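You operate a simulated robot arm through the tools that you are given. There is no shell and no other tool. Be economical: measure what you need, move in short steps, check, and stop when the job is done.

You run a simulated two-armed robot. Do the job below in one go: nothing can be reset, and whatever is moved stays where it is left.

## Task
Pump one 30 ml dose of detergent into the teal-band cup.
Fine: set the white knob before you pump; bring the slider back to the middle with the cup in it. Set down upright: what you pick out.

It is judged by the outcome, as a careful person would: the job done as asked, and still so three seconds after it is handed in. It fails if anything else is knocked over, pushed out of place, dropped, spilled or broken.

## Robot
Two 7-joint arms with fingered hands on one trunk, on a base that drives. Base frame: it is fixed to the floor where the robot stands at the start and does not move with it; the origin is under the middle of the robot, x ahead of it, y to its left, z up; the surface under the hand at the start is at about z = 0.8. Lengths are in m, angles in degrees, forces in N, time in s.
The left shoulder is at the start at [0.021, 0.208, 1.323], the right one opposite. Places, roughly: orange slider [0.7, 0.1, 0.8]; teal rocker [0.9, 0, 1]; white knob [0.5, 0, 1]; white pump head [0.5, 0.1, 1]; yellow pump head [0.9, 0.1, 1]. Payload 5 kg a hand.
Tool frame (each hand has its own): the origin (TCP) lies between the finger pads and is the grasp point; the fingertips stand 0.048 m ahead of it; z points along the fingers, y is the line along which they close. Largest opening 0.16 m; the body of the gripper starts 0.056 m behind the TCP. The gripper is a hand of 4 fingers: y runs from the thumb to the fingers, the wrist lies at [-0.026, -0.142, -0.252] in the tool frame, and closing takes about 1.5 s.
Orientation is that of the tool frame in the base frame, as a unit quaternion [x, y, z, w]. With the fingers straight down and the wrist toward the robot, the tool's x, y and z point along [0, 1, 0], [1, 0, 0] and [0, 0, -1] of the base frame.

## Interface
- The arms move only by the tool play_rows. It takes "left_targets", "right_targets" or both (then of equal length, played together; a hand with none holds still); each is a list of rows, each a list of 2 entries, a list of its own where there are three numbers: the turn, a rotation vector about the base's x, y, z in degrees, then the shift along the base's x, y, z in m. In form: [[[ax, ay, az], [tx, ty, tz]], ...]. A call has 1 to 10 rows; each row is the pose to reach, as a shift and turn from the pose commanded when the call began. "left_hand" and "right_hand" are, for a hand that has rows, the opening, from 0 (shut) to 1 (fully open), set as the call begins (left out, the last holds). Each row takes 0.2 s and may step no farther than 0.05 m and 8.6 degrees from the row before; otherwise, or with a gripper value out of range, the whole call is refused. A pose out of reach is approached as far as the arm can. The call stops where the force on the tool passes 90 N (or 10 N more than at its start, if that is more) or the arm is blocked; 0.2 s more then pass. Each finger travels about 0.108 m/s and halts on what it meets, pressing with about 26 N; the grip force reading is that of the motor and also rises with nothing between the fingers. The clock runs only during rows and for 0.2 s after the last one: add rows that repeat a pose to give the fingers time. It gives the time, the measured TCP pose, the force on the tool (base axes), the opening and the grip force at its end, in the units of the frame above (readings bear some noise), with the torque about the TCP (base axes, N m) and any sound that the robot's microphone picked up.
- Cameras (640 x 400 px; columns grow to the right, rows downward): "scene" is now at [0.0979, 0.0107, 1.5118]; the picture's right is [0.14, -0.99, 0.00], its down [-0.57, -0.08, -0.82] and it looks along [0.81, 0.11, -0.58] (base axes); focal length 280 px, centre (320, 200). "left" rides on the left gripper at [-0.087, -0.133, -0.189] in its tool frame; the picture's right is [-0.83, -0.26, 0.49], its down [0.51, -0.71, 0.49] and it looks along [0.22, 0.66, 0.72] (tool axes); focal length 238 px, centre (320, 200). "right" rides on the right gripper at [0.087, -0.133, -0.189] in its tool frame; the picture's right is [-0.83, 0.26, -0.49], its down [-0.51, -0.71, 0.49] and it looks along [-0.22, 0.66, 0.72] (tool axes); focal length 238 px, centre (320, 200).
- camera(camera): a new picture of that camera. The clock stands still meanwhile.
- move_column(by): slides the trunk up (or, below 0, down) by that many m; the arms and the scene camera ride with it, the base frame stays. It gives what a move gives, with no picture.
- roll_base(legs): drives the robot by 1 to 6 legs, each [ahead, left, turn to the left] in m, m and degrees, along the robot's own axes; the way and the turn of a leg run together, so that a leg with both is an arc; at most 1.5 m and 180 degrees a leg. The arms and the cameras ride along, it lands a little off, and it stops where it bumps. It gives what a move gives.
- set_fingers(index, middle, ring, thumb_bend, thumb_turn, hand): sets how far each is bent, from 0 (flat) to 1 (curled in); at 0.3 the hand is open as for a grip, at 0.7 the pads meet at the TCP. One left out holds its place. A second passes; each finger stops where it meets its share of the squeeze, and holds until it gets a number again. A gripper value or a shape takes the hand back. It gives what a move gives, with no picture; readings hold the bend of each and the force on the fingers (four entries, about 0 where the hand has none), thumb and palm. thumb_turn goes from beside the hand (0) to across from the fingers (1), as for a grip.
- set_grasp(shape, hand): the hand has 4 fingers and takes this shape, open, in about a second: jaw (thumb against the fingers, like two jaws); tri (thumb and two fingers); tip (a fingertip pinch); poke (one finger out to press); point (the index stretched); flat (the hand flat); cup (the hand cupped); fist (a fist). The gripper value then closes the fingers along that shape, each until it touches; the sizes above hold for jaw. It gives what a move gives, with no picture.
- aim_head(pan, tilt): turns the head with the scene camera to pan (to the left, within 86 degrees either way) and tilt (down, from -29 to 69), counted from straight ahead of the robot. It gives what a move gives.
- locate(camera, pixels): for up to 12 pixels [column, row] of the newest picture of that camera ("zoom" is the newest enlarged one), the place [x, y, z] in the base frame of the surface seen there, good to about 0.003 m. The clock stands still meanwhile.
- close_up(camera, box): a new picture of the part [left, top, right, bottom] of that camera's present view, enlarged. The clock stands still meanwhile.
- sign_off(): hands the job in; it is judged then, once.

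Keep the steps short. Do not move on a guess: measure, check each grasp and each placing, and mend mistakes. In all there are 80 turns and 62 pictures (those below and enlarged ones count). Leave the grippers open and the arms clear of the work at the hand-in unless told otherwise, and finish with a single line.

The tools are called after "Request:" as a command line: name --argument value ..., lists and objects as JSON in quotes. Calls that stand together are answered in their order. play_rows: Moves the arms, as the interface text tells. Its arguments: {"type":"object","properties":{"left_targets":{"type":"array"},"left_hand":{"type":"number"},"right_targets":{"type":"array"},"right_hand":{"type":"number"}},"required":[]} The other tools are called the same way: move_column (by) slides the trunk up or down; set_grasp (shape, hand) gives the hand a shape; set_fingers (index, middle, ring, thumb_bend, thumb_turn, hand) moves the fingers one by one; roll_base (legs) drives the base; aim_head (pan, tilt) turns the head that bears the scene camera; camera (camera) takes a picture; locate (camera, pixels) gives the place of the surface under pixels of a picture; close_up (camera, box) takes an enlarged picture of a part of a camera's view; sign_off () hands the job in.

At the start:

```text
clock: 0.0
left_eef_pos: [0.6824, 0.4726, 1.2456]
left_orientation: [0.707, 0.707, -0.001, 0.0]
left_contact_force: [-0.2, 0.0, 0.2]
left_wrist_torque: [-0.01, 0.02, 0.01]
left_finger_gap: 0.1594
left_grip_force: 0.1
left_shape: jaw
left_bend: [0.3, 0.3, 0.3, 0.3, 0.98]
left_finger forces: [0.0, 0.0, 0.0, 0.0, 0.1, 0.0]
right_eef_pos: [0.5772, -0.1601, 1.2451]
right_orientation: [0.707, 0.707, 0.0, -0.001]
right_contact_force: [0.1, 0.1, 0.0]
right_wrist_torque: [-0.02, -0.05, 0.03]
right_finger_gap: 0.1596
right_grip_force: 0.0
right_shape: jaw
right_bend: [0.3, 0.3, 0.3, 0.3, 0.98]
right_finger forces: [0.1, 0.0, 0.0, 0.0, 0.0, 0.0]
trunk travel left (down, up): [-0.325, 0.365]
robot x, y, heading: [-0.0012, 0.0009, 0.1]
head pan, tilt: [7.8, 35.1]
```

scene: 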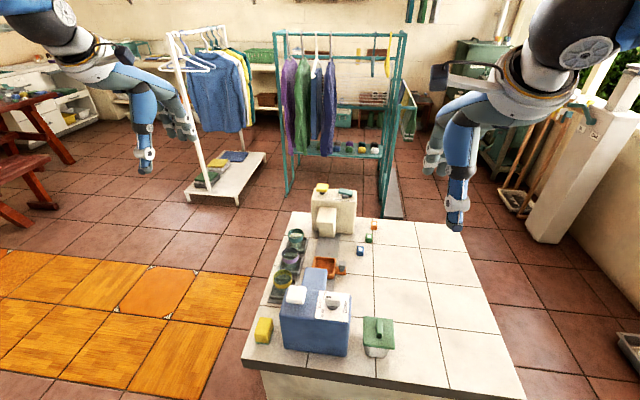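
right: 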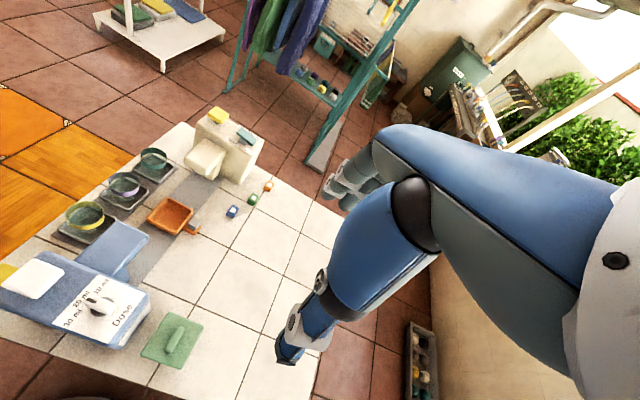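
left: 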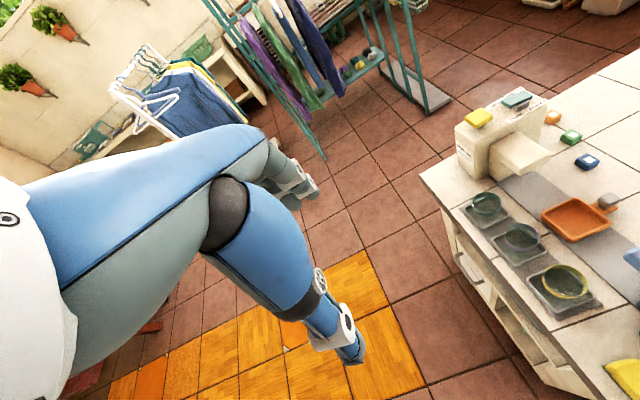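

I see two dispensers: a blue one (near) with a white pump head and white knob, and a cream one (far) with a yellow head and teal rocker. There are three cups on the left and an orange slider between the dispensers. I'll take enlarged views first.

Request:
close_up --camera "scene" --box '[230, 170, 410, 370]'

Request:
close_up --camera "right" --box '[0, 90, 300, 370]'

Request:
close_up --camera "left" --box '[420, 70, 640, 330]'

```text
2.00 times, centred on (320, 270) of scene
```

zoom: 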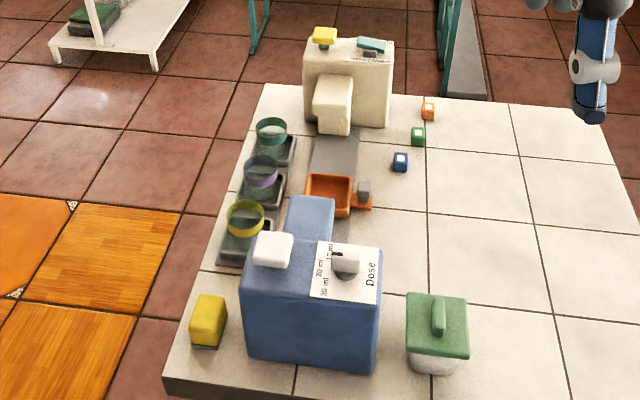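

```text
1.43 times, centred on (150, 230) of right
```

zoom: 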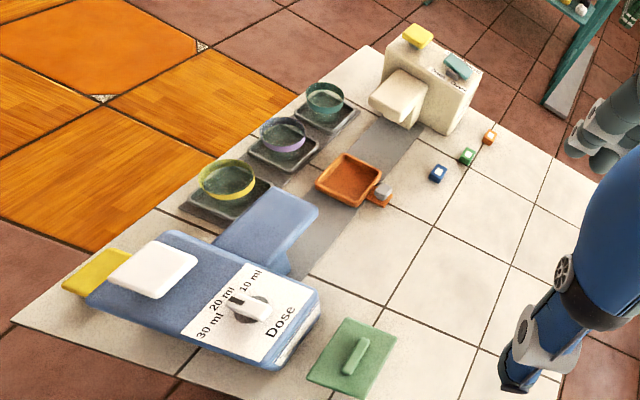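

```text
1.54 times, centred on (530, 200) of left
```

zoom: 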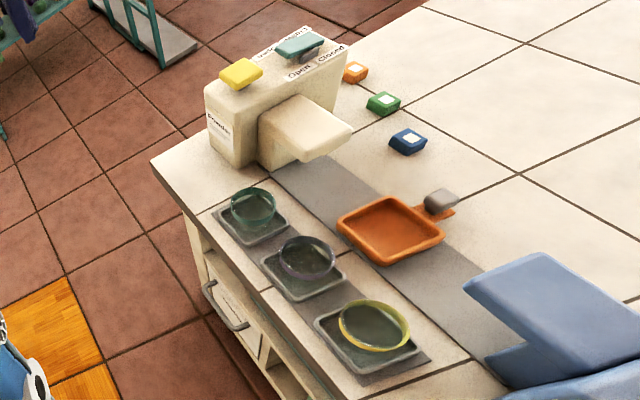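

Next I'll enlarge the labels and the knob.

Request:
close_up --camera "right" --box '[40, 260, 160, 350]'

Request:
close_up --camera "left" --box '[480, 80, 560, 140]'

Request:
close_up --camera "scene" --box '[270, 270, 370, 350]'

```text
4.44 times, centred on (100, 305) of right
```

zoom: 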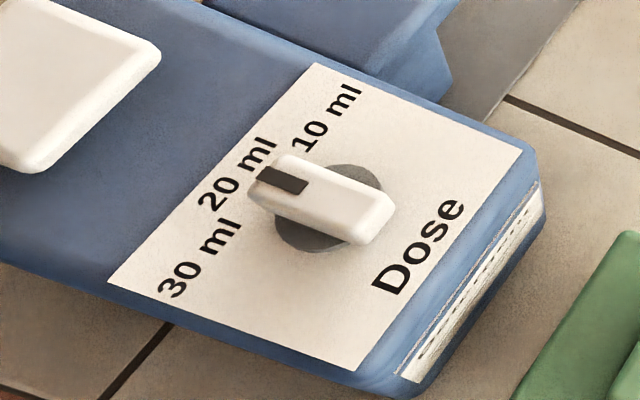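

```text
6.67 times, centred on (520, 110) of left
```

zoom: 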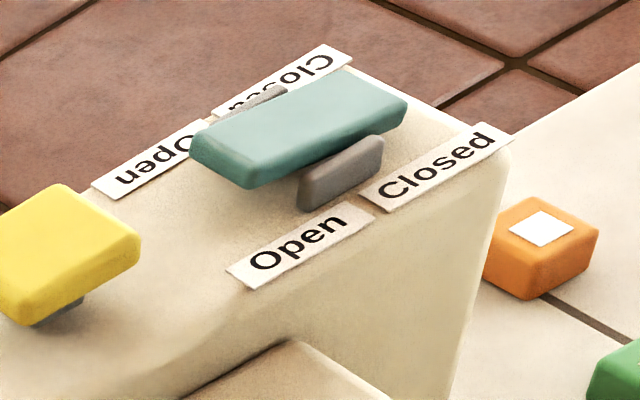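

```text
5.00 times, centred on (320, 310) of scene
```

zoom: 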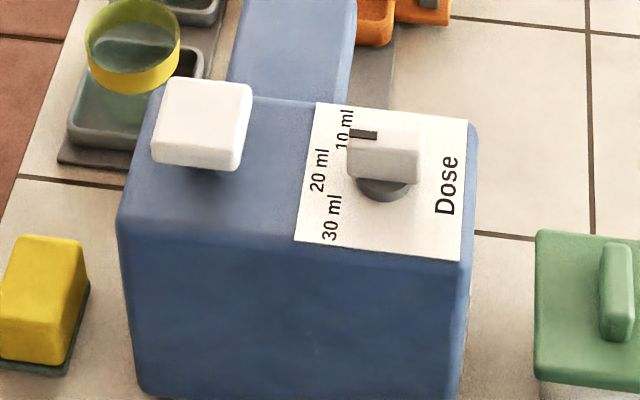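

Request:
close_up --camera "left" --box '[450, 100, 514, 180]'

Request:
close_up --camera "right" --box '[100, 300, 160, 350]'

Request:
locate --camera "right" --pixels '[[94, 302], [60, 322], [74, 302], [105, 285], [128, 311], [37, 278], [176, 216], [155, 155], [85, 215], [193, 229]]'

```text
5.00 times, centred on (482, 140) of left
```

zoom: 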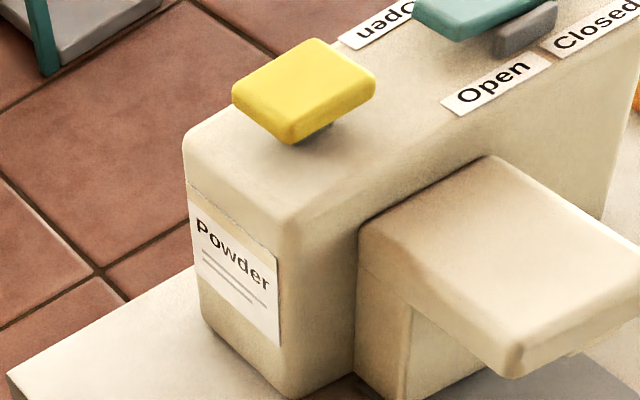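

```text
8.00 times, centred on (130, 325) of right
```

zoom: 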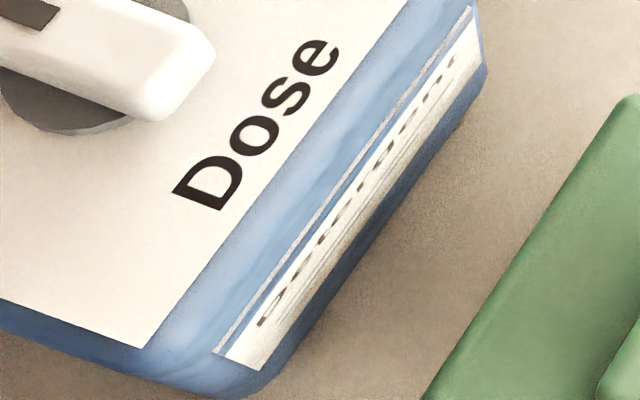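

```text
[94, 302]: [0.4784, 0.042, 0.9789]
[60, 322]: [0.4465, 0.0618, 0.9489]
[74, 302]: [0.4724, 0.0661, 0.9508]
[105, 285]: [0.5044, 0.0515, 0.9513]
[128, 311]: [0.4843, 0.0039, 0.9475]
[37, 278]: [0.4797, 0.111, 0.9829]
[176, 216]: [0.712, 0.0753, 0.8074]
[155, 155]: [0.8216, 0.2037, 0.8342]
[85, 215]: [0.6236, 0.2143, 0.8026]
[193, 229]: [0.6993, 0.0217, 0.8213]
```

The blue dispenser is labelled Detergent and the cream one Powder, so I'll use blue. Now I'll measure the cup, slider, knob and pump.

Request:
close_up --camera "left" --box '[450, 170, 630, 282]'

Request:
locate --camera "zoom" --pixels '[[75, 93], [175, 85], [128, 60], [125, 118], [125, 160], [255, 235], [40, 145], [215, 165], [560, 120], [505, 200], [318, 160], [545, 145]]'

Request:
close_up --camera "right" --box '[40, 260, 160, 335]'

Request:
locate --camera "zoom" --pixels '[[280, 212], [260, 240], [375, 280], [345, 290], [390, 240], [310, 190], [265, 310], [365, 210], [330, 160], [200, 295], [235, 215], [345, 235]]'

```text
3.56 times, centred on (540, 226) of left
```

zoom: 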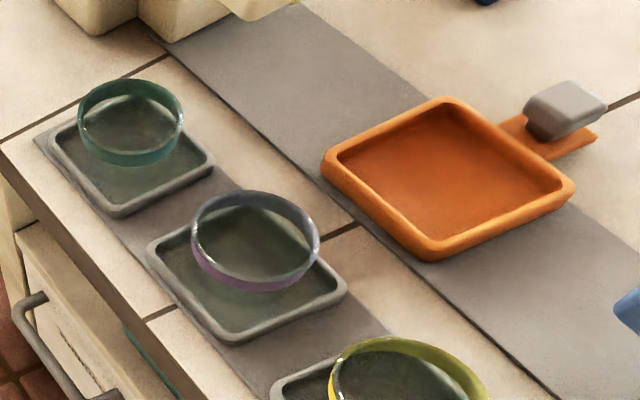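

```text
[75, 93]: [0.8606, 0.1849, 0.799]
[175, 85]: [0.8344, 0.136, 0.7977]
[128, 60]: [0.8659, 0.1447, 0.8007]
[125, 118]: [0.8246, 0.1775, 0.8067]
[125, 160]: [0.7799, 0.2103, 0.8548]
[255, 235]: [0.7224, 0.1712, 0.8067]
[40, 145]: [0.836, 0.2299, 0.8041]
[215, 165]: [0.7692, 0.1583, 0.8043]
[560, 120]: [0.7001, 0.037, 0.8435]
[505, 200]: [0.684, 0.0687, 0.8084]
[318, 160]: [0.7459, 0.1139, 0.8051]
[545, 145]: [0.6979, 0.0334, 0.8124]
```

```text
5.33 times, centred on (100, 298) of right
```

zoom: 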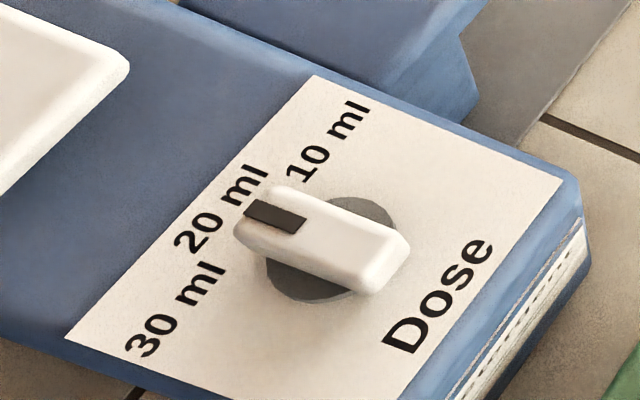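

```text
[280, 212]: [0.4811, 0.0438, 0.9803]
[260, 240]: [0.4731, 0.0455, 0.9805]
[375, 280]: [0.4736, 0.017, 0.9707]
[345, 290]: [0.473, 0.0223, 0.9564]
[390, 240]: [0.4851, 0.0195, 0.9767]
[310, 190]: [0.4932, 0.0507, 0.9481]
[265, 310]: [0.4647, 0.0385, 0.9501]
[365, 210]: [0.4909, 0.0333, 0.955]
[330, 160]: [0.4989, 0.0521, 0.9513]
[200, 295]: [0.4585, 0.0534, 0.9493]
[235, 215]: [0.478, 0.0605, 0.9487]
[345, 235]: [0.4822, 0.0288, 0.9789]
```

Knob measurements: centre about (0.479, 0.031), pointer toward +y at 20 ml, and the 30 ml mark lies about 45° counter-clockwise. Next I'll measure the dispensers' spouts and the cups from the scene camera.

Request:
locate --camera "scene" --pixels '[[318, 213], [336, 213], [327, 235], [318, 230], [314, 198], [355, 198], [304, 270], [325, 270], [297, 295], [316, 290], [335, 262], [342, 268]]'

Request:
close_up --camera "scene" --box '[260, 220, 380, 295]'

Request:
locate --camera "zoom" --pixels '[[193, 107], [155, 88], [230, 90], [195, 75], [170, 185], [130, 290], [330, 155], [300, 220], [410, 155], [420, 240], [448, 205], [488, 235]]'

```text
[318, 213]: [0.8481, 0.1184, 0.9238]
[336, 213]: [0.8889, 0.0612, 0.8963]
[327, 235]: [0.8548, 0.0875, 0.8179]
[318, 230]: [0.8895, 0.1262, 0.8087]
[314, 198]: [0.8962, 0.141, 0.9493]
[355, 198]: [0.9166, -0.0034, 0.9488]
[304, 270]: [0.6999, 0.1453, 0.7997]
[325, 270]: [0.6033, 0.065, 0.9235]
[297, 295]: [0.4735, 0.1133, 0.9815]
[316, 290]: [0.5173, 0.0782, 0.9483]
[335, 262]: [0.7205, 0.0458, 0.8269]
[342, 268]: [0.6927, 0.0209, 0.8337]
```

```text
5.33 times, centred on (320, 258) of scene
```

zoom: 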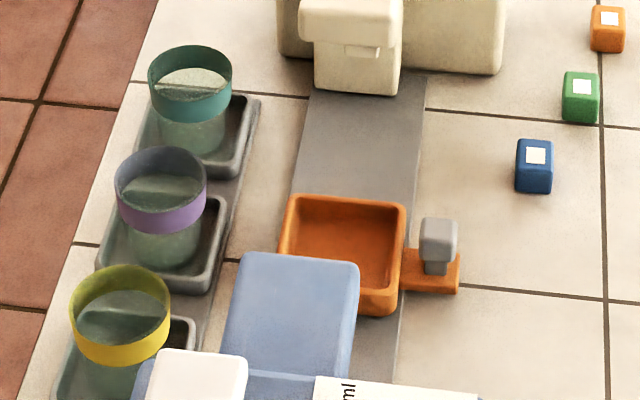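

```text
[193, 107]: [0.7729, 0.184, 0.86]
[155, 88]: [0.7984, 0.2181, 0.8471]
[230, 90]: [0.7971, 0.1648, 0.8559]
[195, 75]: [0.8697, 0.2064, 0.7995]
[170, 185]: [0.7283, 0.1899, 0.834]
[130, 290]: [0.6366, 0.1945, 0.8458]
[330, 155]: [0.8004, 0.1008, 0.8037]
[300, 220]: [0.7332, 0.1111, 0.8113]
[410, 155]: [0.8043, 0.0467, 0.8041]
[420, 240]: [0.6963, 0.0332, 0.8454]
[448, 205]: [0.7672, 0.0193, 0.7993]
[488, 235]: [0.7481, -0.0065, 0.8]
```

Measurements:
- The teal cup is centred near (0.802, 0.191), about 0.058 across, with its band at z 0.845–0.875.
- The slider tray is near (0.712, 0.075) and its handle near (0.695, 0.03).

I'll do the knob first. The right hand takes a fingertip-pinch shape and moves above the knob.

Request:
set_grasp --hand "right" --shape "tip"

Request:
play_rows --right_targets '[[[0, 0, 0], [-0.02, 0.04, -0.01]], [[0, 0, 0], [-0.04, 0.08, -0.02]], [[0, 0, 0], [-0.06, 0.12, -0.03]], [[0, 0, 0], [-0.08, 0.16, -0.05]], [[0, 0, 0], [-0.098, 0.191, -0.08]], [[0, 0, 0], [-0.098, 0.191, -0.12]], [[0, 0, 0], [-0.098, 0.191, -0.14]], [[0, 0, 0], [-0.098, 0.191, -0.14]]]' --right_hand 0.5

Request:
camera --camera "right"

Request:
camera --camera "scene"

```text
clock: 0.9
left_eef_pos: [0.6829, 0.4721, 1.2436]
left_orientation: [0.707, 0.707, 0.0, 0.0]
left_contact_force: [0.0, -0.1, 0.7]
left_wrist_torque: [-0.05, 0.0, 0.0]
left_finger_gap: 0.1594
left_grip_force: 0.2
left_shape: jaw
left_bend: [0.3, 0.3, 0.3, 0.3, 0.98]
left_finger forces: [0.1, 0.0, 0.1, 0.1, 0.0, 0.0]
right_eef_pos: [0.5765, -0.1608, 1.2461]
right_orientation: [0.707, 0.707, 0.0, 0.0]
right_contact_force: [0.3, 0.8, -0.6]
right_wrist_torque: [0.04, -0.01, -0.04]
right_finger_gap: 0.1598
right_grip_force: 0.1
right_shape: tip
right_bend: [0.3, 0.98, 0.99, 0.3, 0.98]
right_finger forces: [0.0, 0.0, 0.0, 0.1, 0.1, 0.0]
trunk travel left (down, up): [-0.325, 0.365]
robot x, y, heading: [-0.0007, 0.0009, 0.1]
head pan, tilt: [7.8, 35.1]
```

```text
clock: 2.7
left_eef_pos: [0.6821, 0.4717, 1.2454]
left_orientation: [0.707, 0.707, 0.001, 0.0]
left_contact_force: [-0.5, -0.5, -0.4]
left_wrist_torque: [0.01, 0.01, -0.01]
left_finger_gap: 0.1596
left_grip_force: 0.0
left_shape: jaw
left_bend: [0.3, 0.3, 0.3, 0.3, 0.98]
left_finger forces: [0.1, 0.0, 0.0, 0.0, 0.0, 0.0]
right_eef_pos: [0.4777, 0.0317, 1.1064]
right_orientation: [0.707, 0.707, -0.001, 0.0]
right_contact_force: [-0.8, -0.6, -0.2]
right_wrist_torque: [0.02, 0.02, 0.09]
right_finger_gap: 0.0805
right_grip_force: 0.1
right_shape: tip
right_bend: [0.73, 0.98, 0.99, 0.69, 1.0]
right_finger forces: [0.0, 0.0, 0.1, 0.1, 0.0, 0.1]
trunk travel left (down, up): [-0.325, 0.365]
robot x, y, heading: [0.001, 0.0026, 0.1]
head pan, tilt: [7.8, 35.1]
```

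```text
47 pictures are left
```

right: 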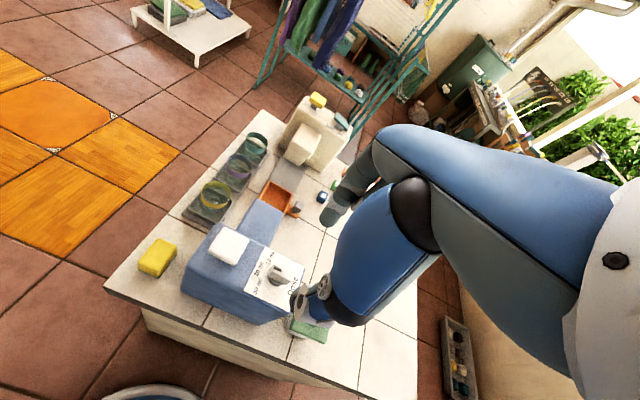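

```text
46 pictures are left
```

scene: 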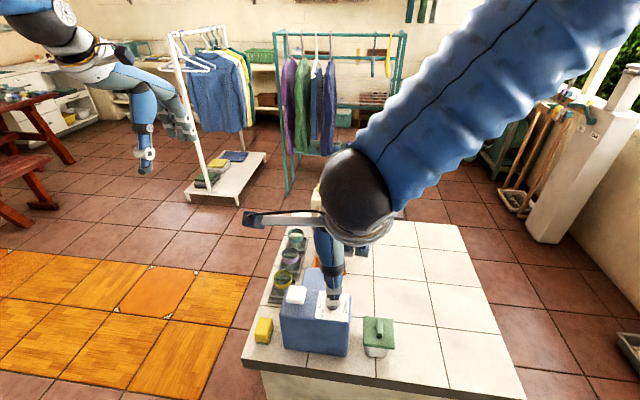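

The thumb tip shows near (300,303) and the index tip near (327,220). I'll measure where the tips really are.

Request:
close_up --camera "right" --box '[180, 160, 400, 340]'

Request:
locate --camera "right" --pixels '[[297, 302], [294, 309], [300, 290], [326, 222], [330, 216], [322, 310], [276, 271], [283, 263]]'

```text
2.22 times, centred on (290, 250) of right
```

zoom: 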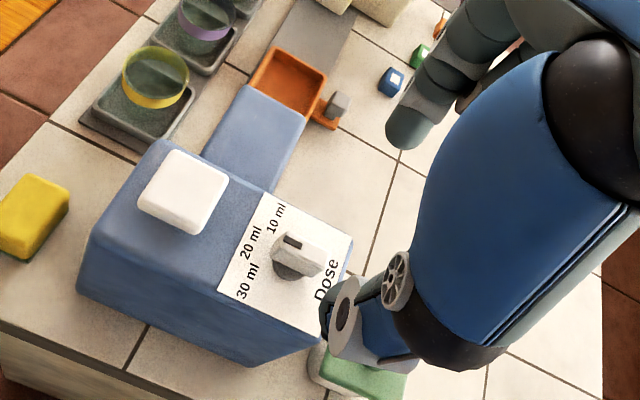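

```text
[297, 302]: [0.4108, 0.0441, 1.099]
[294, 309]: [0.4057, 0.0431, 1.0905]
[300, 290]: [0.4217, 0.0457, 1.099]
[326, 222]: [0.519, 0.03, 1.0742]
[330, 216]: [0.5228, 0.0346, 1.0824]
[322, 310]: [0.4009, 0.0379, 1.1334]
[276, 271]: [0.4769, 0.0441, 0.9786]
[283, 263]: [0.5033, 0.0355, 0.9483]
```

I'll nearly close the hand here to see where the tips meet before going down.

Request:
play_rows --right_targets '[[[0, 0, 0], [0, 0, 0]], [[0, 0, 0], [0, 0, 0]], [[0, 0, 0], [0, 0, 0]]]' --right_hand 0.2

Request:
close_up --camera "right" --box '[220, 180, 400, 340]'

Request:
close_up --camera "scene" --box '[280, 220, 400, 320]'

```text
clock: 3.5
left_eef_pos: [0.682, 0.4724, 1.2442]
left_orientation: [0.707, 0.707, 0.0, 0.0]
left_contact_force: [-0.5, -0.2, 0.3]
left_wrist_torque: [0.01, 0.01, -0.01]
left_finger_gap: 0.1599
left_grip_force: 0.1
left_shape: jaw
left_bend: [0.3, 0.3, 0.3, 0.3, 0.98]
left_finger forces: [0.0, 0.1, 0.0, 0.0, 0.1, 0.0]
right_eef_pos: [0.4774, 0.0321, 1.106]
right_orientation: [0.707, 0.707, 0.0, 0.0]
right_contact_force: [-0.2, -0.5, -0.4]
right_wrist_torque: [-0.01, -0.02, 0.0]
right_finger_gap: 0.0325
right_grip_force: 0.0
right_shape: tip
right_bend: [0.72, 0.98, 0.99, 0.74, 1.0]
right_finger forces: [0.0, 0.0, 0.0, 0.1, 0.0, 0.1]
trunk travel left (down, up): [-0.325, 0.365]
robot x, y, heading: [0.0029, 0.0023, -0.1]
head pan, tilt: [7.8, 35.1]
```

```text
2.50 times, centred on (310, 260) of right
```

zoom: 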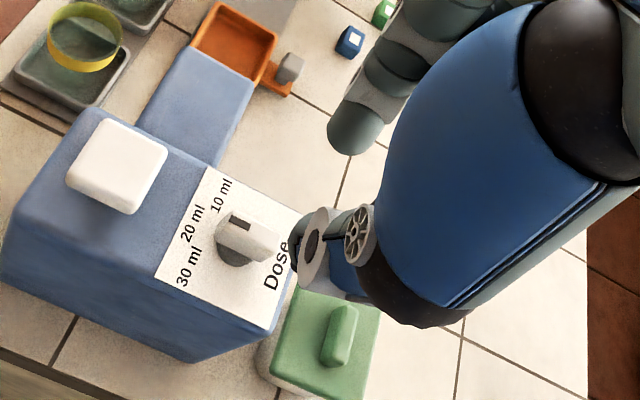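

```text
4.00 times, centred on (340, 270) of scene
```

zoom: 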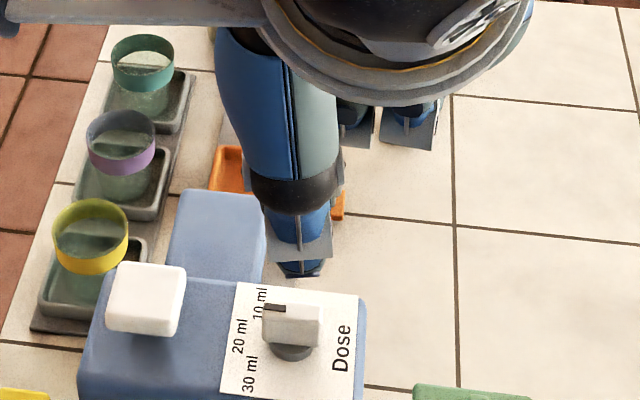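

Request:
locate --camera "scene" --pixels '[[335, 287], [330, 285], [338, 265], [345, 250], [365, 255]]'

Request:
camera --camera "right"

Request:
locate --camera "right" --pixels '[[304, 260], [302, 268], [310, 252], [318, 218], [322, 212], [330, 225]]'

```text
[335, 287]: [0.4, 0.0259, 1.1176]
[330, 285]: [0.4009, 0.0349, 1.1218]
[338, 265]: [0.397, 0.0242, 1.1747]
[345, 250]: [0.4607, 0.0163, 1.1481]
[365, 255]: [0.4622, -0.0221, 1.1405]
```

```text
42 pictures are left
```

right: 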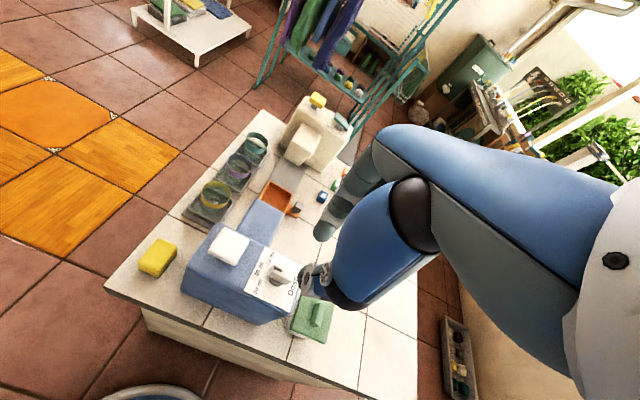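

```text
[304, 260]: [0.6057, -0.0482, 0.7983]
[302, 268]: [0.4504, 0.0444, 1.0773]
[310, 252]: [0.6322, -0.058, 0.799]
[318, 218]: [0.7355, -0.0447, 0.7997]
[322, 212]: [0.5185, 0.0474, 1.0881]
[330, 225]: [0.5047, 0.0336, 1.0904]
```

The tips meet about 0.03–0.035 m ahead of the TCP, centred over the knob. I'll open slightly and go down around the knob bar.

Request:
play_rows --right_targets '[[[0, 0, 0], [0, 0, 0]], [[0, 0, 0], [0.001, 0, -0.03]], [[0, 0, 0], [0.001, 0, -0.06]], [[0, 0, 0], [0.001, 0, -0.085]], [[0, 0, 0], [0.001, 0, -0.1]], [[0, 0, 0], [0.001, 0, -0.1]]]' --right_hand 0.4

Request:
close_up --camera "right" --box '[230, 200, 390, 320]'

Request:
close_up --camera "scene" --box '[280, 240, 400, 340]'

```text
clock: 4.9
left_eef_pos: [0.6825, 0.4713, 1.2444]
left_orientation: [0.708, 0.706, 0.0, 0.0]
left_contact_force: [-0.2, 0.3, -0.7]
left_wrist_torque: [-0.01, 0.02, 0.04]
left_finger_gap: 0.1595
left_grip_force: 0.2
left_shape: jaw
left_bend: [0.3, 0.3, 0.3, 0.3, 0.98]
left_finger forces: [0.1, 0.0, 0.0, 0.0, 0.0, 0.0]
right_eef_pos: [0.4804, 0.029, 1.0071]
right_orientation: [0.707, 0.708, 0.0, 0.0]
right_contact_force: [-1.1, 0.2, 0.7]
right_wrist_torque: [0.03, -0.02, -0.02]
right_finger_gap: 0.0638
right_grip_force: 0.0
right_shape: tip
right_bend: [0.73, 0.98, 0.99, 0.72, 1.0]
right_finger forces: [0.1, 0.0, 0.0, 0.0, 0.0, 0.1]
trunk travel left (down, up): [-0.325, 0.365]
robot x, y, heading: [0.0002, 0.0025, -0.2]
head pan, tilt: [7.8, 35.1]
```

```text
3.33 times, centred on (310, 260) of right
```

zoom: 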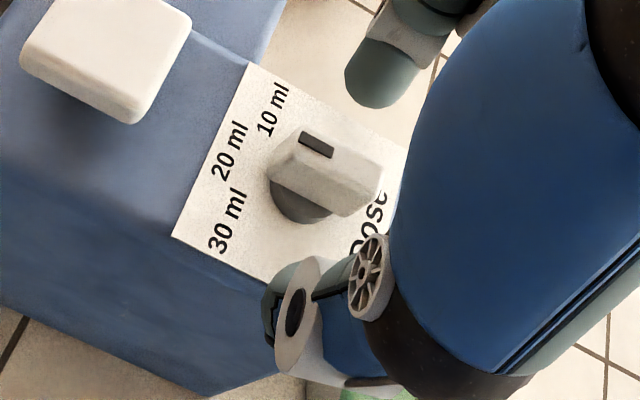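

```text
4.00 times, centred on (340, 290) of scene
```

zoom: 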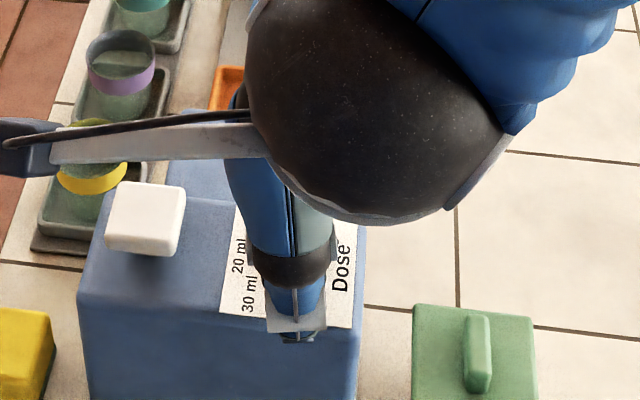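

The bar sits between the thumb and index. I'll go down another 1 cm and close.

Request:
play_rows --right_targets '[[[0, 0, 0], [-0.001, 0.002, -0.01]], [[0, 0, 0], [-0.001, 0.002, -0.01]]]'

Request:
play_rows --right_targets '[[[0, 0, 0], [0, 0, 0]], [[0, 0, 0], [0, 0, 0]], [[0, 0, 0], [0, 0, 0]], [[0, 0, 0], [0, 0, 0]], [[0, 0, 0], [0, 0, 0]]]' --right_hand 0.0

Request:
close_up --camera "right" --box '[230, 200, 390, 320]'

```text
clock: 5.5
left_eef_pos: [0.6814, 0.4713, 1.2454]
left_orientation: [0.707, 0.707, 0.0, -0.001]
left_contact_force: [0.1, -0.4, -0.5]
left_wrist_torque: [0.01, -0.02, -0.04]
left_finger_gap: 0.1591
left_grip_force: 0.1
left_shape: jaw
left_bend: [0.3, 0.3, 0.3, 0.3, 0.98]
left_finger forces: [0.0, 0.0, 0.0, 0.0, 0.0, 0.0]
right_eef_pos: [0.4801, 0.0317, 0.9952]
right_orientation: [0.707, 0.707, 0.0, 0.001]
right_contact_force: [-0.4, -0.5, 1.4]
right_wrist_torque: [0.01, -0.04, 0.01]
right_finger_gap: 0.0638
right_grip_force: 0.0
right_shape: tip
right_bend: [0.73, 0.98, 0.99, 0.72, 1.0]
right_finger forces: [0.8, 0.0, 0.1, 0.0, 0.0, 0.1]
trunk travel left (down, up): [-0.325, 0.365]
robot x, y, heading: [-0.001, -0.0013, -0.0]
head pan, tilt: [7.8, 35.1]
```

```text
clock: 6.7
left_eef_pos: [0.6826, 0.4719, 1.2447]
left_orientation: [0.707, 0.707, 0.001, 0.0]
left_contact_force: [0.5, -0.3, -0.1]
left_wrist_torque: [-0.03, -0.03, 0.0]
left_finger_gap: 0.1596
left_grip_force: 0.0
left_shape: jaw
left_bend: [0.3, 0.3, 0.3, 0.3, 0.98]
left_finger forces: [0.1, 0.0, 0.1, 0.1, 0.1, 0.0]
right_eef_pos: [0.4795, 0.0308, 0.9973]
right_orientation: [0.707, 0.707, 0.001, 0.0]
right_contact_force: [1.7, 0.4, 14.6]
right_wrist_torque: [0.0, -0.35, 0.05]
right_finger_gap: 0.0501
right_grip_force: 26.0
right_shape: tip
right_bend: [0.73, 1.0, 1.0, 0.74, 1.0]
right_finger forces: [30.1, 0.0, 0.0, 0.0, 23.2, 0.1]
trunk travel left (down, up): [-0.325, 0.365]
robot x, y, heading: [0.0004, 0.0018, 0.0]
head pan, tilt: [7.8, 35.1]
```

```text
3.33 times, centred on (310, 260) of right
```

zoom: 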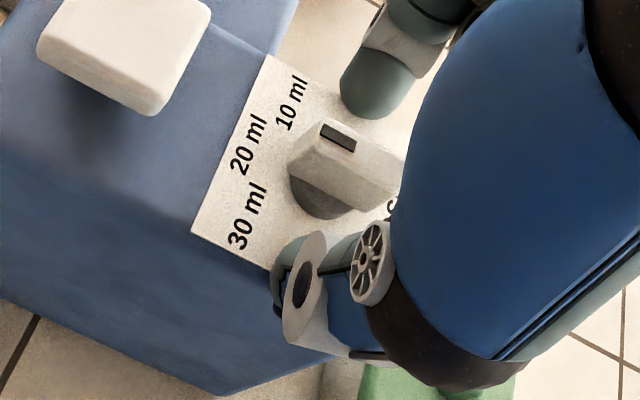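

The index tip is pressing on the panel (14.6 N upward), so its reach is nearer 0.048 m. I'll open, raise 1.2 cm and close again.

Request:
play_rows --right_targets '[[[0, 0, 0], [0, 0, 0.012]], [[0, 0, 0], [0, 0, 0.012]]]' --right_hand 0.4

Request:
play_rows --right_targets '[[[0, 0, 0], [0, 0, 0]], [[0, 0, 0], [0, 0, 0]], [[0, 0, 0], [0, 0, 0]], [[0, 0, 0], [0, 0, 0]], [[0, 0, 0], [0, 0, 0]]]' --right_hand 0.0

Request:
close_up --camera "right" --box '[230, 200, 390, 320]'

```text
clock: 7.3
left_eef_pos: [0.6832, 0.4719, 1.2447]
left_orientation: [0.708, 0.707, 0.0, -0.001]
left_contact_force: [0.3, 0.8, -0.6]
left_wrist_torque: [-0.02, 0.05, 0.01]
left_finger_gap: 0.1596
left_grip_force: 0.0
left_shape: jaw
left_bend: [0.3, 0.3, 0.3, 0.3, 0.98]
left_finger forces: [0.0, 0.0, 0.0, 0.0, 0.1, 0.0]
right_eef_pos: [0.4793, 0.0323, 1.007]
right_orientation: [0.707, 0.707, 0.0, -0.001]
right_contact_force: [0.5, -0.7, -0.3]
right_wrist_torque: [0.02, 0.04, 0.01]
right_finger_gap: 0.0637
right_grip_force: 0.0
right_shape: tip
right_bend: [0.73, 0.98, 0.99, 0.72, 1.0]
right_finger forces: [0.0, 0.1, 0.1, 0.0, 0.0, 0.0]
trunk travel left (down, up): [-0.325, 0.365]
robot x, y, heading: [-0.0017, 0.0025, 0.1]
head pan, tilt: [7.8, 35.1]
```

```text
clock: 8.5
left_eef_pos: [0.6824, 0.4723, 1.2443]
left_orientation: [0.707, 0.707, 0.0, 0.0]
left_contact_force: [0.7, 0.7, 0.3]
left_wrist_torque: [0.0, 0.02, 0.03]
left_finger_gap: 0.1597
left_grip_force: 0.2
left_shape: jaw
left_bend: [0.3, 0.3, 0.3, 0.3, 0.98]
left_finger forces: [0.1, 0.0, 0.0, 0.0, 0.0, 0.0]
right_eef_pos: [0.4791, 0.031, 1.0088]
right_orientation: [0.707, 0.707, 0.0, 0.0]
right_contact_force: [0.6, -0.4, -2.7]
right_wrist_torque: [-0.03, -0.12, -0.07]
right_finger_gap: 0.008
right_grip_force: 25.9
right_shape: tip
right_bend: [0.67, 1.0, 1.0, 0.72, 1.0]
right_finger forces: [23.6, 0.0, 0.0, 0.0, 23.1, 0.0]
trunk travel left (down, up): [-0.325, 0.365]
robot x, y, heading: [0.0023, -0.003, 0.1]
head pan, tilt: [7.8, 35.1]
```

```text
3.33 times, centred on (310, 260) of right
```

zoom: 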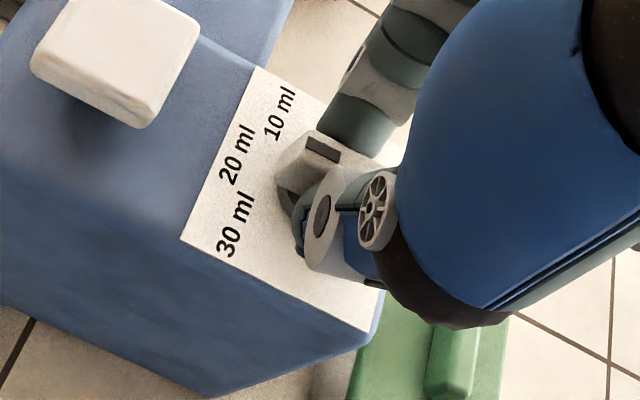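

The bar is held (23 N on each side). Next I'll turn it counter-clockwise about 45° in small rows.

Request:
play_rows --right_targets '[[[0, 0, 8], [0, 0, 0]], [[0, 0, 16], [0, 0, 0]], [[0, 0, 24], [0, 0, 0]], [[0, 0, 32], [0, 0, 0]], [[0, 0, 40], [0, 0, 0]], [[0, 0, 46], [0, 0, 0]], [[0, 0, 46], [0, 0, 0]]]'

Request:
close_up --camera "right" --box '[230, 200, 390, 320]'

```text
clock: 10.1
left_eef_pos: [0.6828, 0.4717, 1.2446]
left_orientation: [0.708, 0.707, 0.0, -0.001]
left_contact_force: [0.1, -0.6, -0.9]
left_wrist_torque: [-0.02, 0.01, 0.0]
left_finger_gap: 0.1596
left_grip_force: 0.1
left_shape: jaw
left_bend: [0.3, 0.3, 0.3, 0.3, 0.98]
left_finger forces: [0.0, 0.1, 0.1, 0.0, 0.0, 0.0]
right_eef_pos: [0.4811, 0.0315, 1.0074]
right_orientation: [0.375, 0.927, 0.001, -0.001]
right_contact_force: [11.1, 0.1, -3.3]
right_wrist_torque: [0.09, -0.46, -0.21]
right_finger_gap: 0.0077
right_grip_force: 25.7
right_shape: tip
right_bend: [0.67, 1.0, 1.0, 0.72, 1.0]
right_finger forces: [28.6, 0.1, 0.1, 0.0, 20.2, 0.0]
trunk travel left (down, up): [-0.325, 0.365]
robot x, y, heading: [-0.0027, 0.0006, 0.2]
head pan, tilt: [7.8, 35.1]
```

```text
3.33 times, centred on (310, 260) of right
```

zoom: 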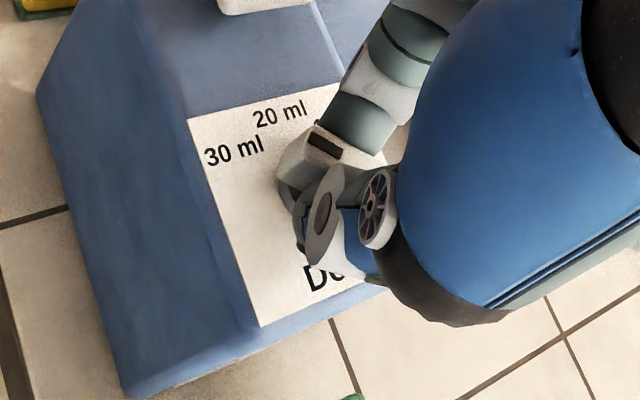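

The pointer turned with the hand. I'll release, lift and check.

Request:
play_rows --right_targets '[[[0, 0, 0], [0, 0, 0]], [[0, 0, 0], [0, 0, 0]], [[0, 0, 0], [0, 0, 0]], [[0, 0, 0], [0, 0, 0.04]], [[0, 0, 0], [0, 0, 0.08]], [[0, 0, 0], [0, 0, 0.12]]]' --right_hand 0.45

Request:
close_up --camera "right" --box '[190, 180, 350, 300]'

```text
clock: 11.5
left_eef_pos: [0.6805, 0.4726, 1.2457]
left_orientation: [0.707, 0.708, 0.001, 0.001]
left_contact_force: [-1.6, 0.1, 0.7]
left_wrist_torque: [0.02, -0.11, 0.04]
left_finger_gap: 0.1596
left_grip_force: 0.0
left_shape: jaw
left_bend: [0.3, 0.3, 0.3, 0.3, 0.98]
left_finger forces: [0.0, 0.1, 0.0, 0.0, 0.1, 0.0]
right_eef_pos: [0.4755, 0.0312, 1.1284]
right_orientation: [0.374, 0.927, 0.0, 0.0]
right_contact_force: [-0.9, 0.5, 0.5]
right_wrist_torque: [0.02, -0.16, -0.04]
right_finger_gap: 0.0716
right_grip_force: 0.2
right_shape: tip
right_bend: [0.73, 0.98, 0.99, 0.71, 1.0]
right_finger forces: [0.0, 0.0, 0.0, 0.0, 0.0, 0.1]
trunk travel left (down, up): [-0.325, 0.365]
robot x, y, heading: [0.0003, 0.0047, 0.0]
head pan, tilt: [7.8, 35.1]
```

```text
3.33 times, centred on (270, 240) of right
```

zoom: 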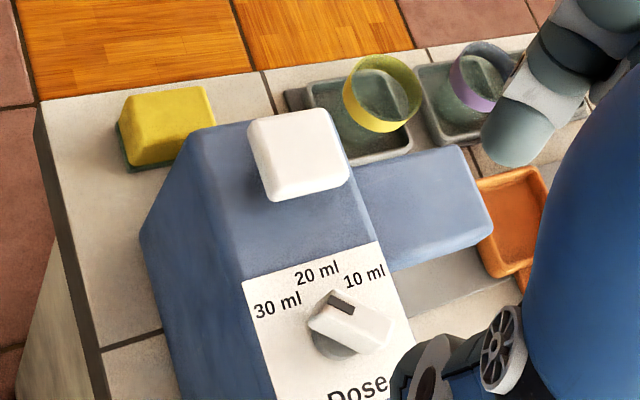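

Request:
close_up --camera "right" --box '[245, 235, 305, 285]'

Request:
locate --camera "zoom" --pixels '[[250, 140], [310, 175], [230, 195], [330, 290], [420, 270], [360, 200], [80, 150], [170, 80], [330, 80], [300, 220]]'

```text
8.00 times, centred on (275, 260) of right
```

zoom: 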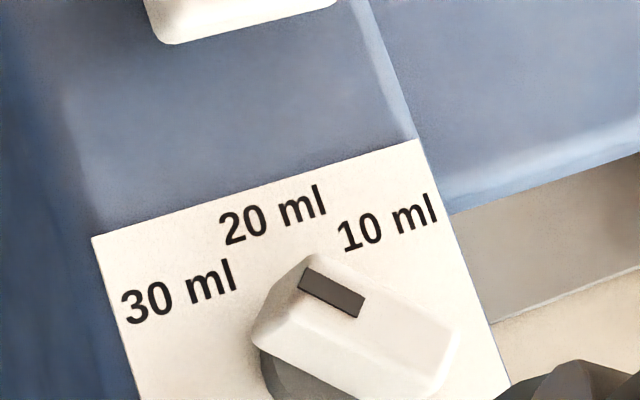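

```text
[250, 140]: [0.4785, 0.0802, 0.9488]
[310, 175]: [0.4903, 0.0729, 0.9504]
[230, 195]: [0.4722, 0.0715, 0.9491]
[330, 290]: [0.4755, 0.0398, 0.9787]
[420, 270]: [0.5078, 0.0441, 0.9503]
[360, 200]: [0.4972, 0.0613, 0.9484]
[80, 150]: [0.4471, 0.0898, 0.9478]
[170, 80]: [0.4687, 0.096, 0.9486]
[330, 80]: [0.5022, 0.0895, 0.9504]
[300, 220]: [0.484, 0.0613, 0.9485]
```

Request:
locate --camera "zoom" --pixels '[[303, 278], [362, 305], [285, 300], [400, 350], [430, 380], [320, 340], [450, 330], [315, 260], [180, 285], [272, 215], [385, 222]]'

```text
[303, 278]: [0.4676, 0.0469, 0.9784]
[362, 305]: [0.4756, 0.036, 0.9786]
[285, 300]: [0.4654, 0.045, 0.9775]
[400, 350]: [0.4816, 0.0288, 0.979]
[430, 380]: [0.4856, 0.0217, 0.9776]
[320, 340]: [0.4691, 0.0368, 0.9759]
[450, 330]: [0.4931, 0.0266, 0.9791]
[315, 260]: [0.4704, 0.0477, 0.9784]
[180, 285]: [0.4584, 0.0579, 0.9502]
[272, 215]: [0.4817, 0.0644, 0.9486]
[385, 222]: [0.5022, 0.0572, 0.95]
```

The pointer now lies about 41° toward the 30 ml mark, which sits at about 39°. I'll recheck once the view is clear. Next, the right hand moves aside and the left hand goes above the teal cup, yawed -40°.

Request:
play_rows --right_targets '[[[0, 0, -5], [0, -0.02, 0.03]], [[0, 0, -10], [0.005, -0.05, 0.06]], [[0, 0, -15], [0.01, -0.09, 0.08]], [[0, 0, -20], [0.015, -0.13, 0.08]], [[0, 0, -25], [0.02, -0.17, 0.08]], [[0, 0, -30], [0.02, -0.21, 0.08]], [[0, 0, -35], [0.02, -0.25, 0.08]], [[0, 0, -40], [0.02, -0.29, 0.08]], [[0, 0, -45], [0.02, -0.31, 0.08]], [[0, 0, -45], [0.02, -0.31, 0.08]]]' --left_targets '[[[0, 0, -5], [0.01, -0.03, 0]], [[0, 0, -10], [0.02, -0.065, -0.01]], [[0, 0, -15], [0.035, -0.1, -0.025]], [[0, 0, -20], [0.05, -0.135, -0.04]], [[0, 0, -25], [0.065, -0.17, -0.06]], [[0, 0, -30], [0.08, -0.2, -0.085]], [[0, 0, -35], [0.095, -0.23, -0.115]], [[0, 0, -40], [0.11, -0.258, -0.15]], [[0, 0, -40], [0.12, -0.281, -0.18]], [[0, 0, -40], [0.12, -0.281, -0.18]]]' --left_hand 0.7

Request:
camera --camera "left"

Request:
camera --camera "scene"

```text
clock: 13.7
left_eef_pos: [0.8033, 0.1883, 1.0657]
left_orientation: [0.906, 0.423, 0.0, 0.0]
left_contact_force: [-0.5, -0.2, 0.7]
left_wrist_torque: [0.0, -0.08, 0.01]
left_finger_gap: 0.1125
left_grip_force: 0.0
left_shape: jaw
left_bend: [0.27, 0.37, 0.35, 0.59, 0.99]
left_finger forces: [0.0, 0.0, 0.0, 0.0, 0.0, 0.1]
right_eef_pos: [0.4981, -0.2773, 1.2092]
right_orientation: [0.701, 0.713, 0.0, -0.001]
right_contact_force: [-0.4, 0.3, -0.6]
right_wrist_torque: [-0.04, -0.06, -0.02]
right_finger_gap: 0.0719
right_grip_force: 0.0
right_shape: tip
right_bend: [0.73, 0.98, 0.99, 0.71, 1.0]
right_finger forces: [0.0, 0.0, 0.1, 0.0, 0.1, 0.0]
right hand out of reach, approached as far as the arm can: row 3, 4
trunk travel left (down, up): [-0.325, 0.365]
robot x, y, heading: [0.0019, -0.0012, 0.1]
head pan, tilt: [7.8, 35.1]
```

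```text
34 pictures are left
```

left: 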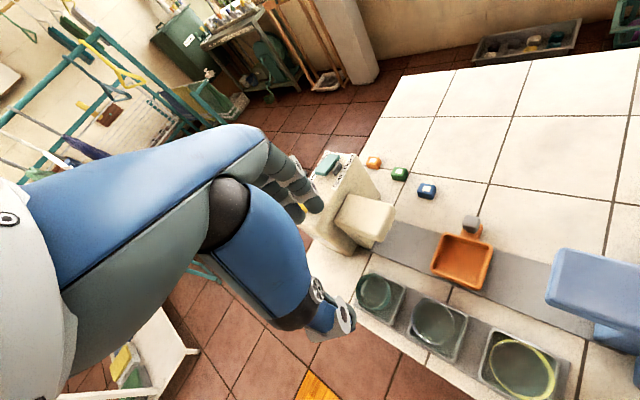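

```text
33 pictures are left
```

scene: 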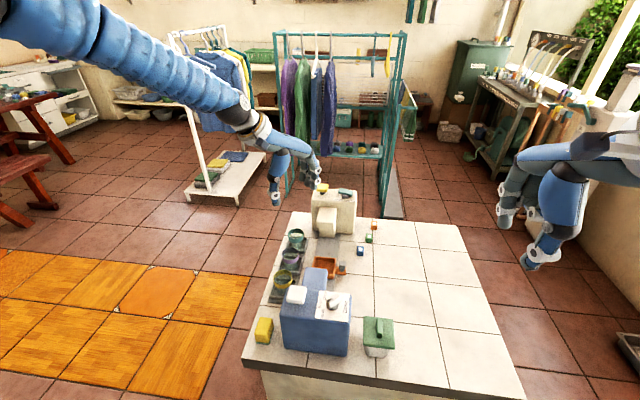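

Request:
close_up --camera "left" --box '[250, 140, 480, 360]'

Request:
locate --camera "zoom" --pixels '[[195, 175], [205, 190], [290, 320], [270, 345], [150, 180], [345, 425], [300, 390], [410, 395], [340, 380]]'

Request:
close_up --camera "scene" --box '[270, 180, 370, 260]'

Request:
locate --camera "zoom" --pixels '[[145, 255], [175, 275], [210, 260], [180, 240], [150, 275], [207, 275], [335, 60], [180, 225]]'

```text
1.82 times, centred on (365, 250) of left
```

zoom: 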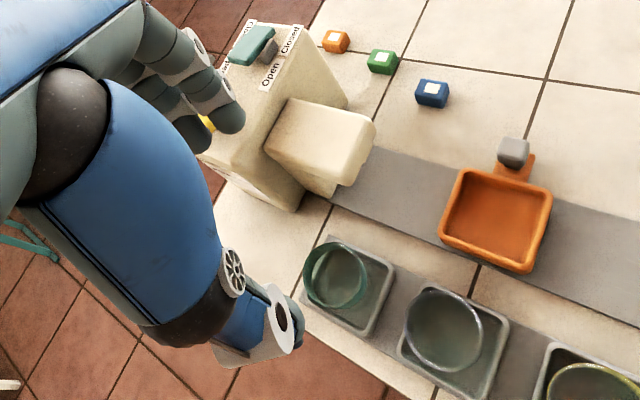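

```text
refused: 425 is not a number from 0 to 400
```

```text
5.00 times, centred on (320, 220) of scene
```

zoom: 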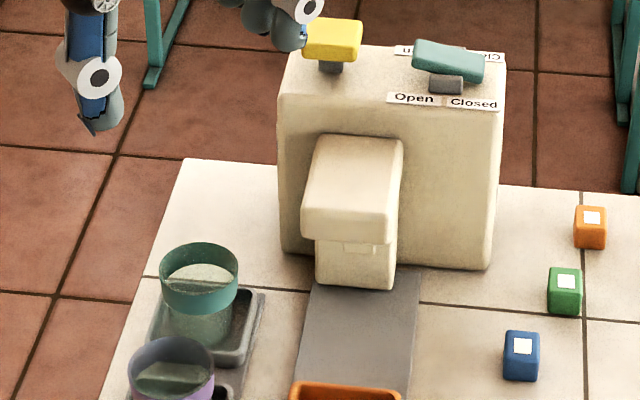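

```text
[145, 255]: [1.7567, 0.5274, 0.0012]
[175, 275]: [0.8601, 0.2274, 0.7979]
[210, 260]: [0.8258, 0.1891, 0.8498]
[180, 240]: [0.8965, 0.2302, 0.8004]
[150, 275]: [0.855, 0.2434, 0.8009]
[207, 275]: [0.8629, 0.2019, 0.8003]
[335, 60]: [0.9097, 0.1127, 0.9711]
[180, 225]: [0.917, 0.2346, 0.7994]
```

Request:
locate --camera "scene" --pixels '[[275, 203], [278, 200], [316, 186], [310, 181], [312, 187]]'

Request:
locate --camera "left" --pixels '[[351, 320], [346, 318], [352, 308], [318, 206], [303, 213], [310, 208]]'

```text
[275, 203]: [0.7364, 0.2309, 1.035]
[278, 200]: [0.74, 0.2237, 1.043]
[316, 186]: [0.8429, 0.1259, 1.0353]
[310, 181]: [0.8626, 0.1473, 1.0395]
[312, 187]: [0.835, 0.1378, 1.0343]
```

```text
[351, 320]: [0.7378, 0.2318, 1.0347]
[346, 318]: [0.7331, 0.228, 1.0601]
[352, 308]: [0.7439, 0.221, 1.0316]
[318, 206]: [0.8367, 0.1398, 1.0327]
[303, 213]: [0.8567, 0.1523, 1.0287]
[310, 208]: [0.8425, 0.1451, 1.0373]
```

The thumb tip is at (0.738, 0.228) and the fingertips near (0.838–0.857, 0.138–0.153). I'll narrow the hand to about 0.088 m and go down in stages around the cup.

Request:
play_rows --left_targets '[[[0, 0, 0], [0, 0.002, -0.02]], [[0, 0, 0], [0, 0.002, -0.05]], [[0, 0, 0], [0, 0.002, -0.08]], [[0, 0, 0], [0, 0.002, -0.11]], [[0, 0, 0], [0, 0.002, -0.14]], [[0, 0, 0], [0, 0.002, -0.14]]]' --left_hand 0.55

Request:
close_up --camera "left" --box '[230, 150, 480, 360]'

Request:
close_up --camera "scene" --box '[250, 180, 370, 270]'

```text
clock: 15.1
left_eef_pos: [0.7983, 0.1909, 0.9239]
left_orientation: [0.907, 0.422, -0.001, -0.001]
left_contact_force: [-25.1, -2.5, 7.2]
left_wrist_torque: [-0.22, -1.25, -1.36]
left_finger_gap: 0.086
left_grip_force: 0.0
left_shape: jaw
left_bend: [0.74, 0.46, 0.4, 0.67, 1.0]
left_finger forces: [0.0, 25.0, 0.0, 0.0, 0.1, 0.1]
right_eef_pos: [0.4973, -0.2792, 1.2088]
right_orientation: [0.701, 0.713, 0.0, 0.0]
right_contact_force: [0.0, 0.0, -0.2]
right_wrist_torque: [0.0, 0.02, 0.0]
right_finger_gap: 0.0718
right_grip_force: 0.0
right_shape: tip
right_bend: [0.73, 0.98, 0.99, 0.71, 1.0]
right_finger forces: [0.0, 0.0, 0.1, 0.0, 0.0, 0.0]
trunk travel left (down, up): [-0.325, 0.365]
robot x, y, heading: [-0.001, -0.0014, 0.2]
head pan, tilt: [7.8, 35.1]
```

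```text
1.90 times, centred on (355, 255) of left
```

zoom: 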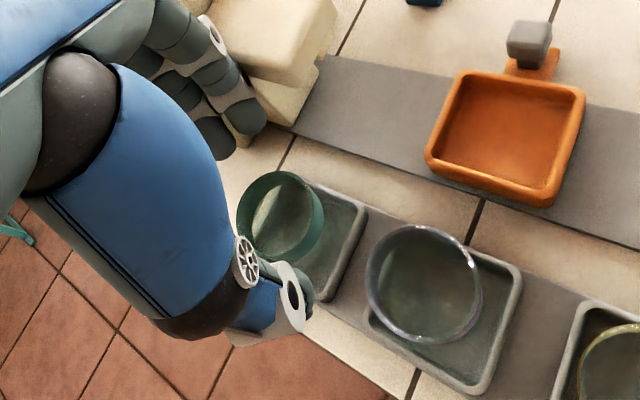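

```text
4.44 times, centred on (310, 225) of scene
```

zoom: 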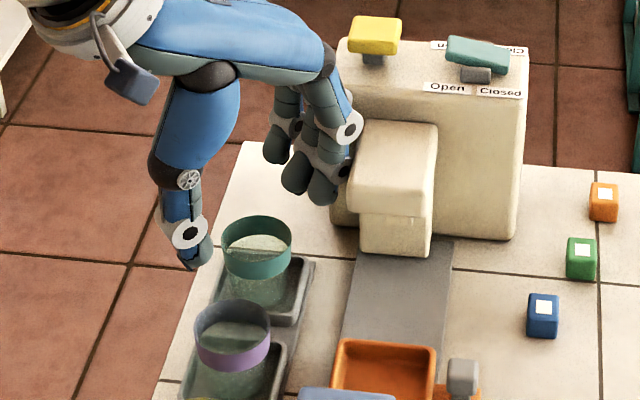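

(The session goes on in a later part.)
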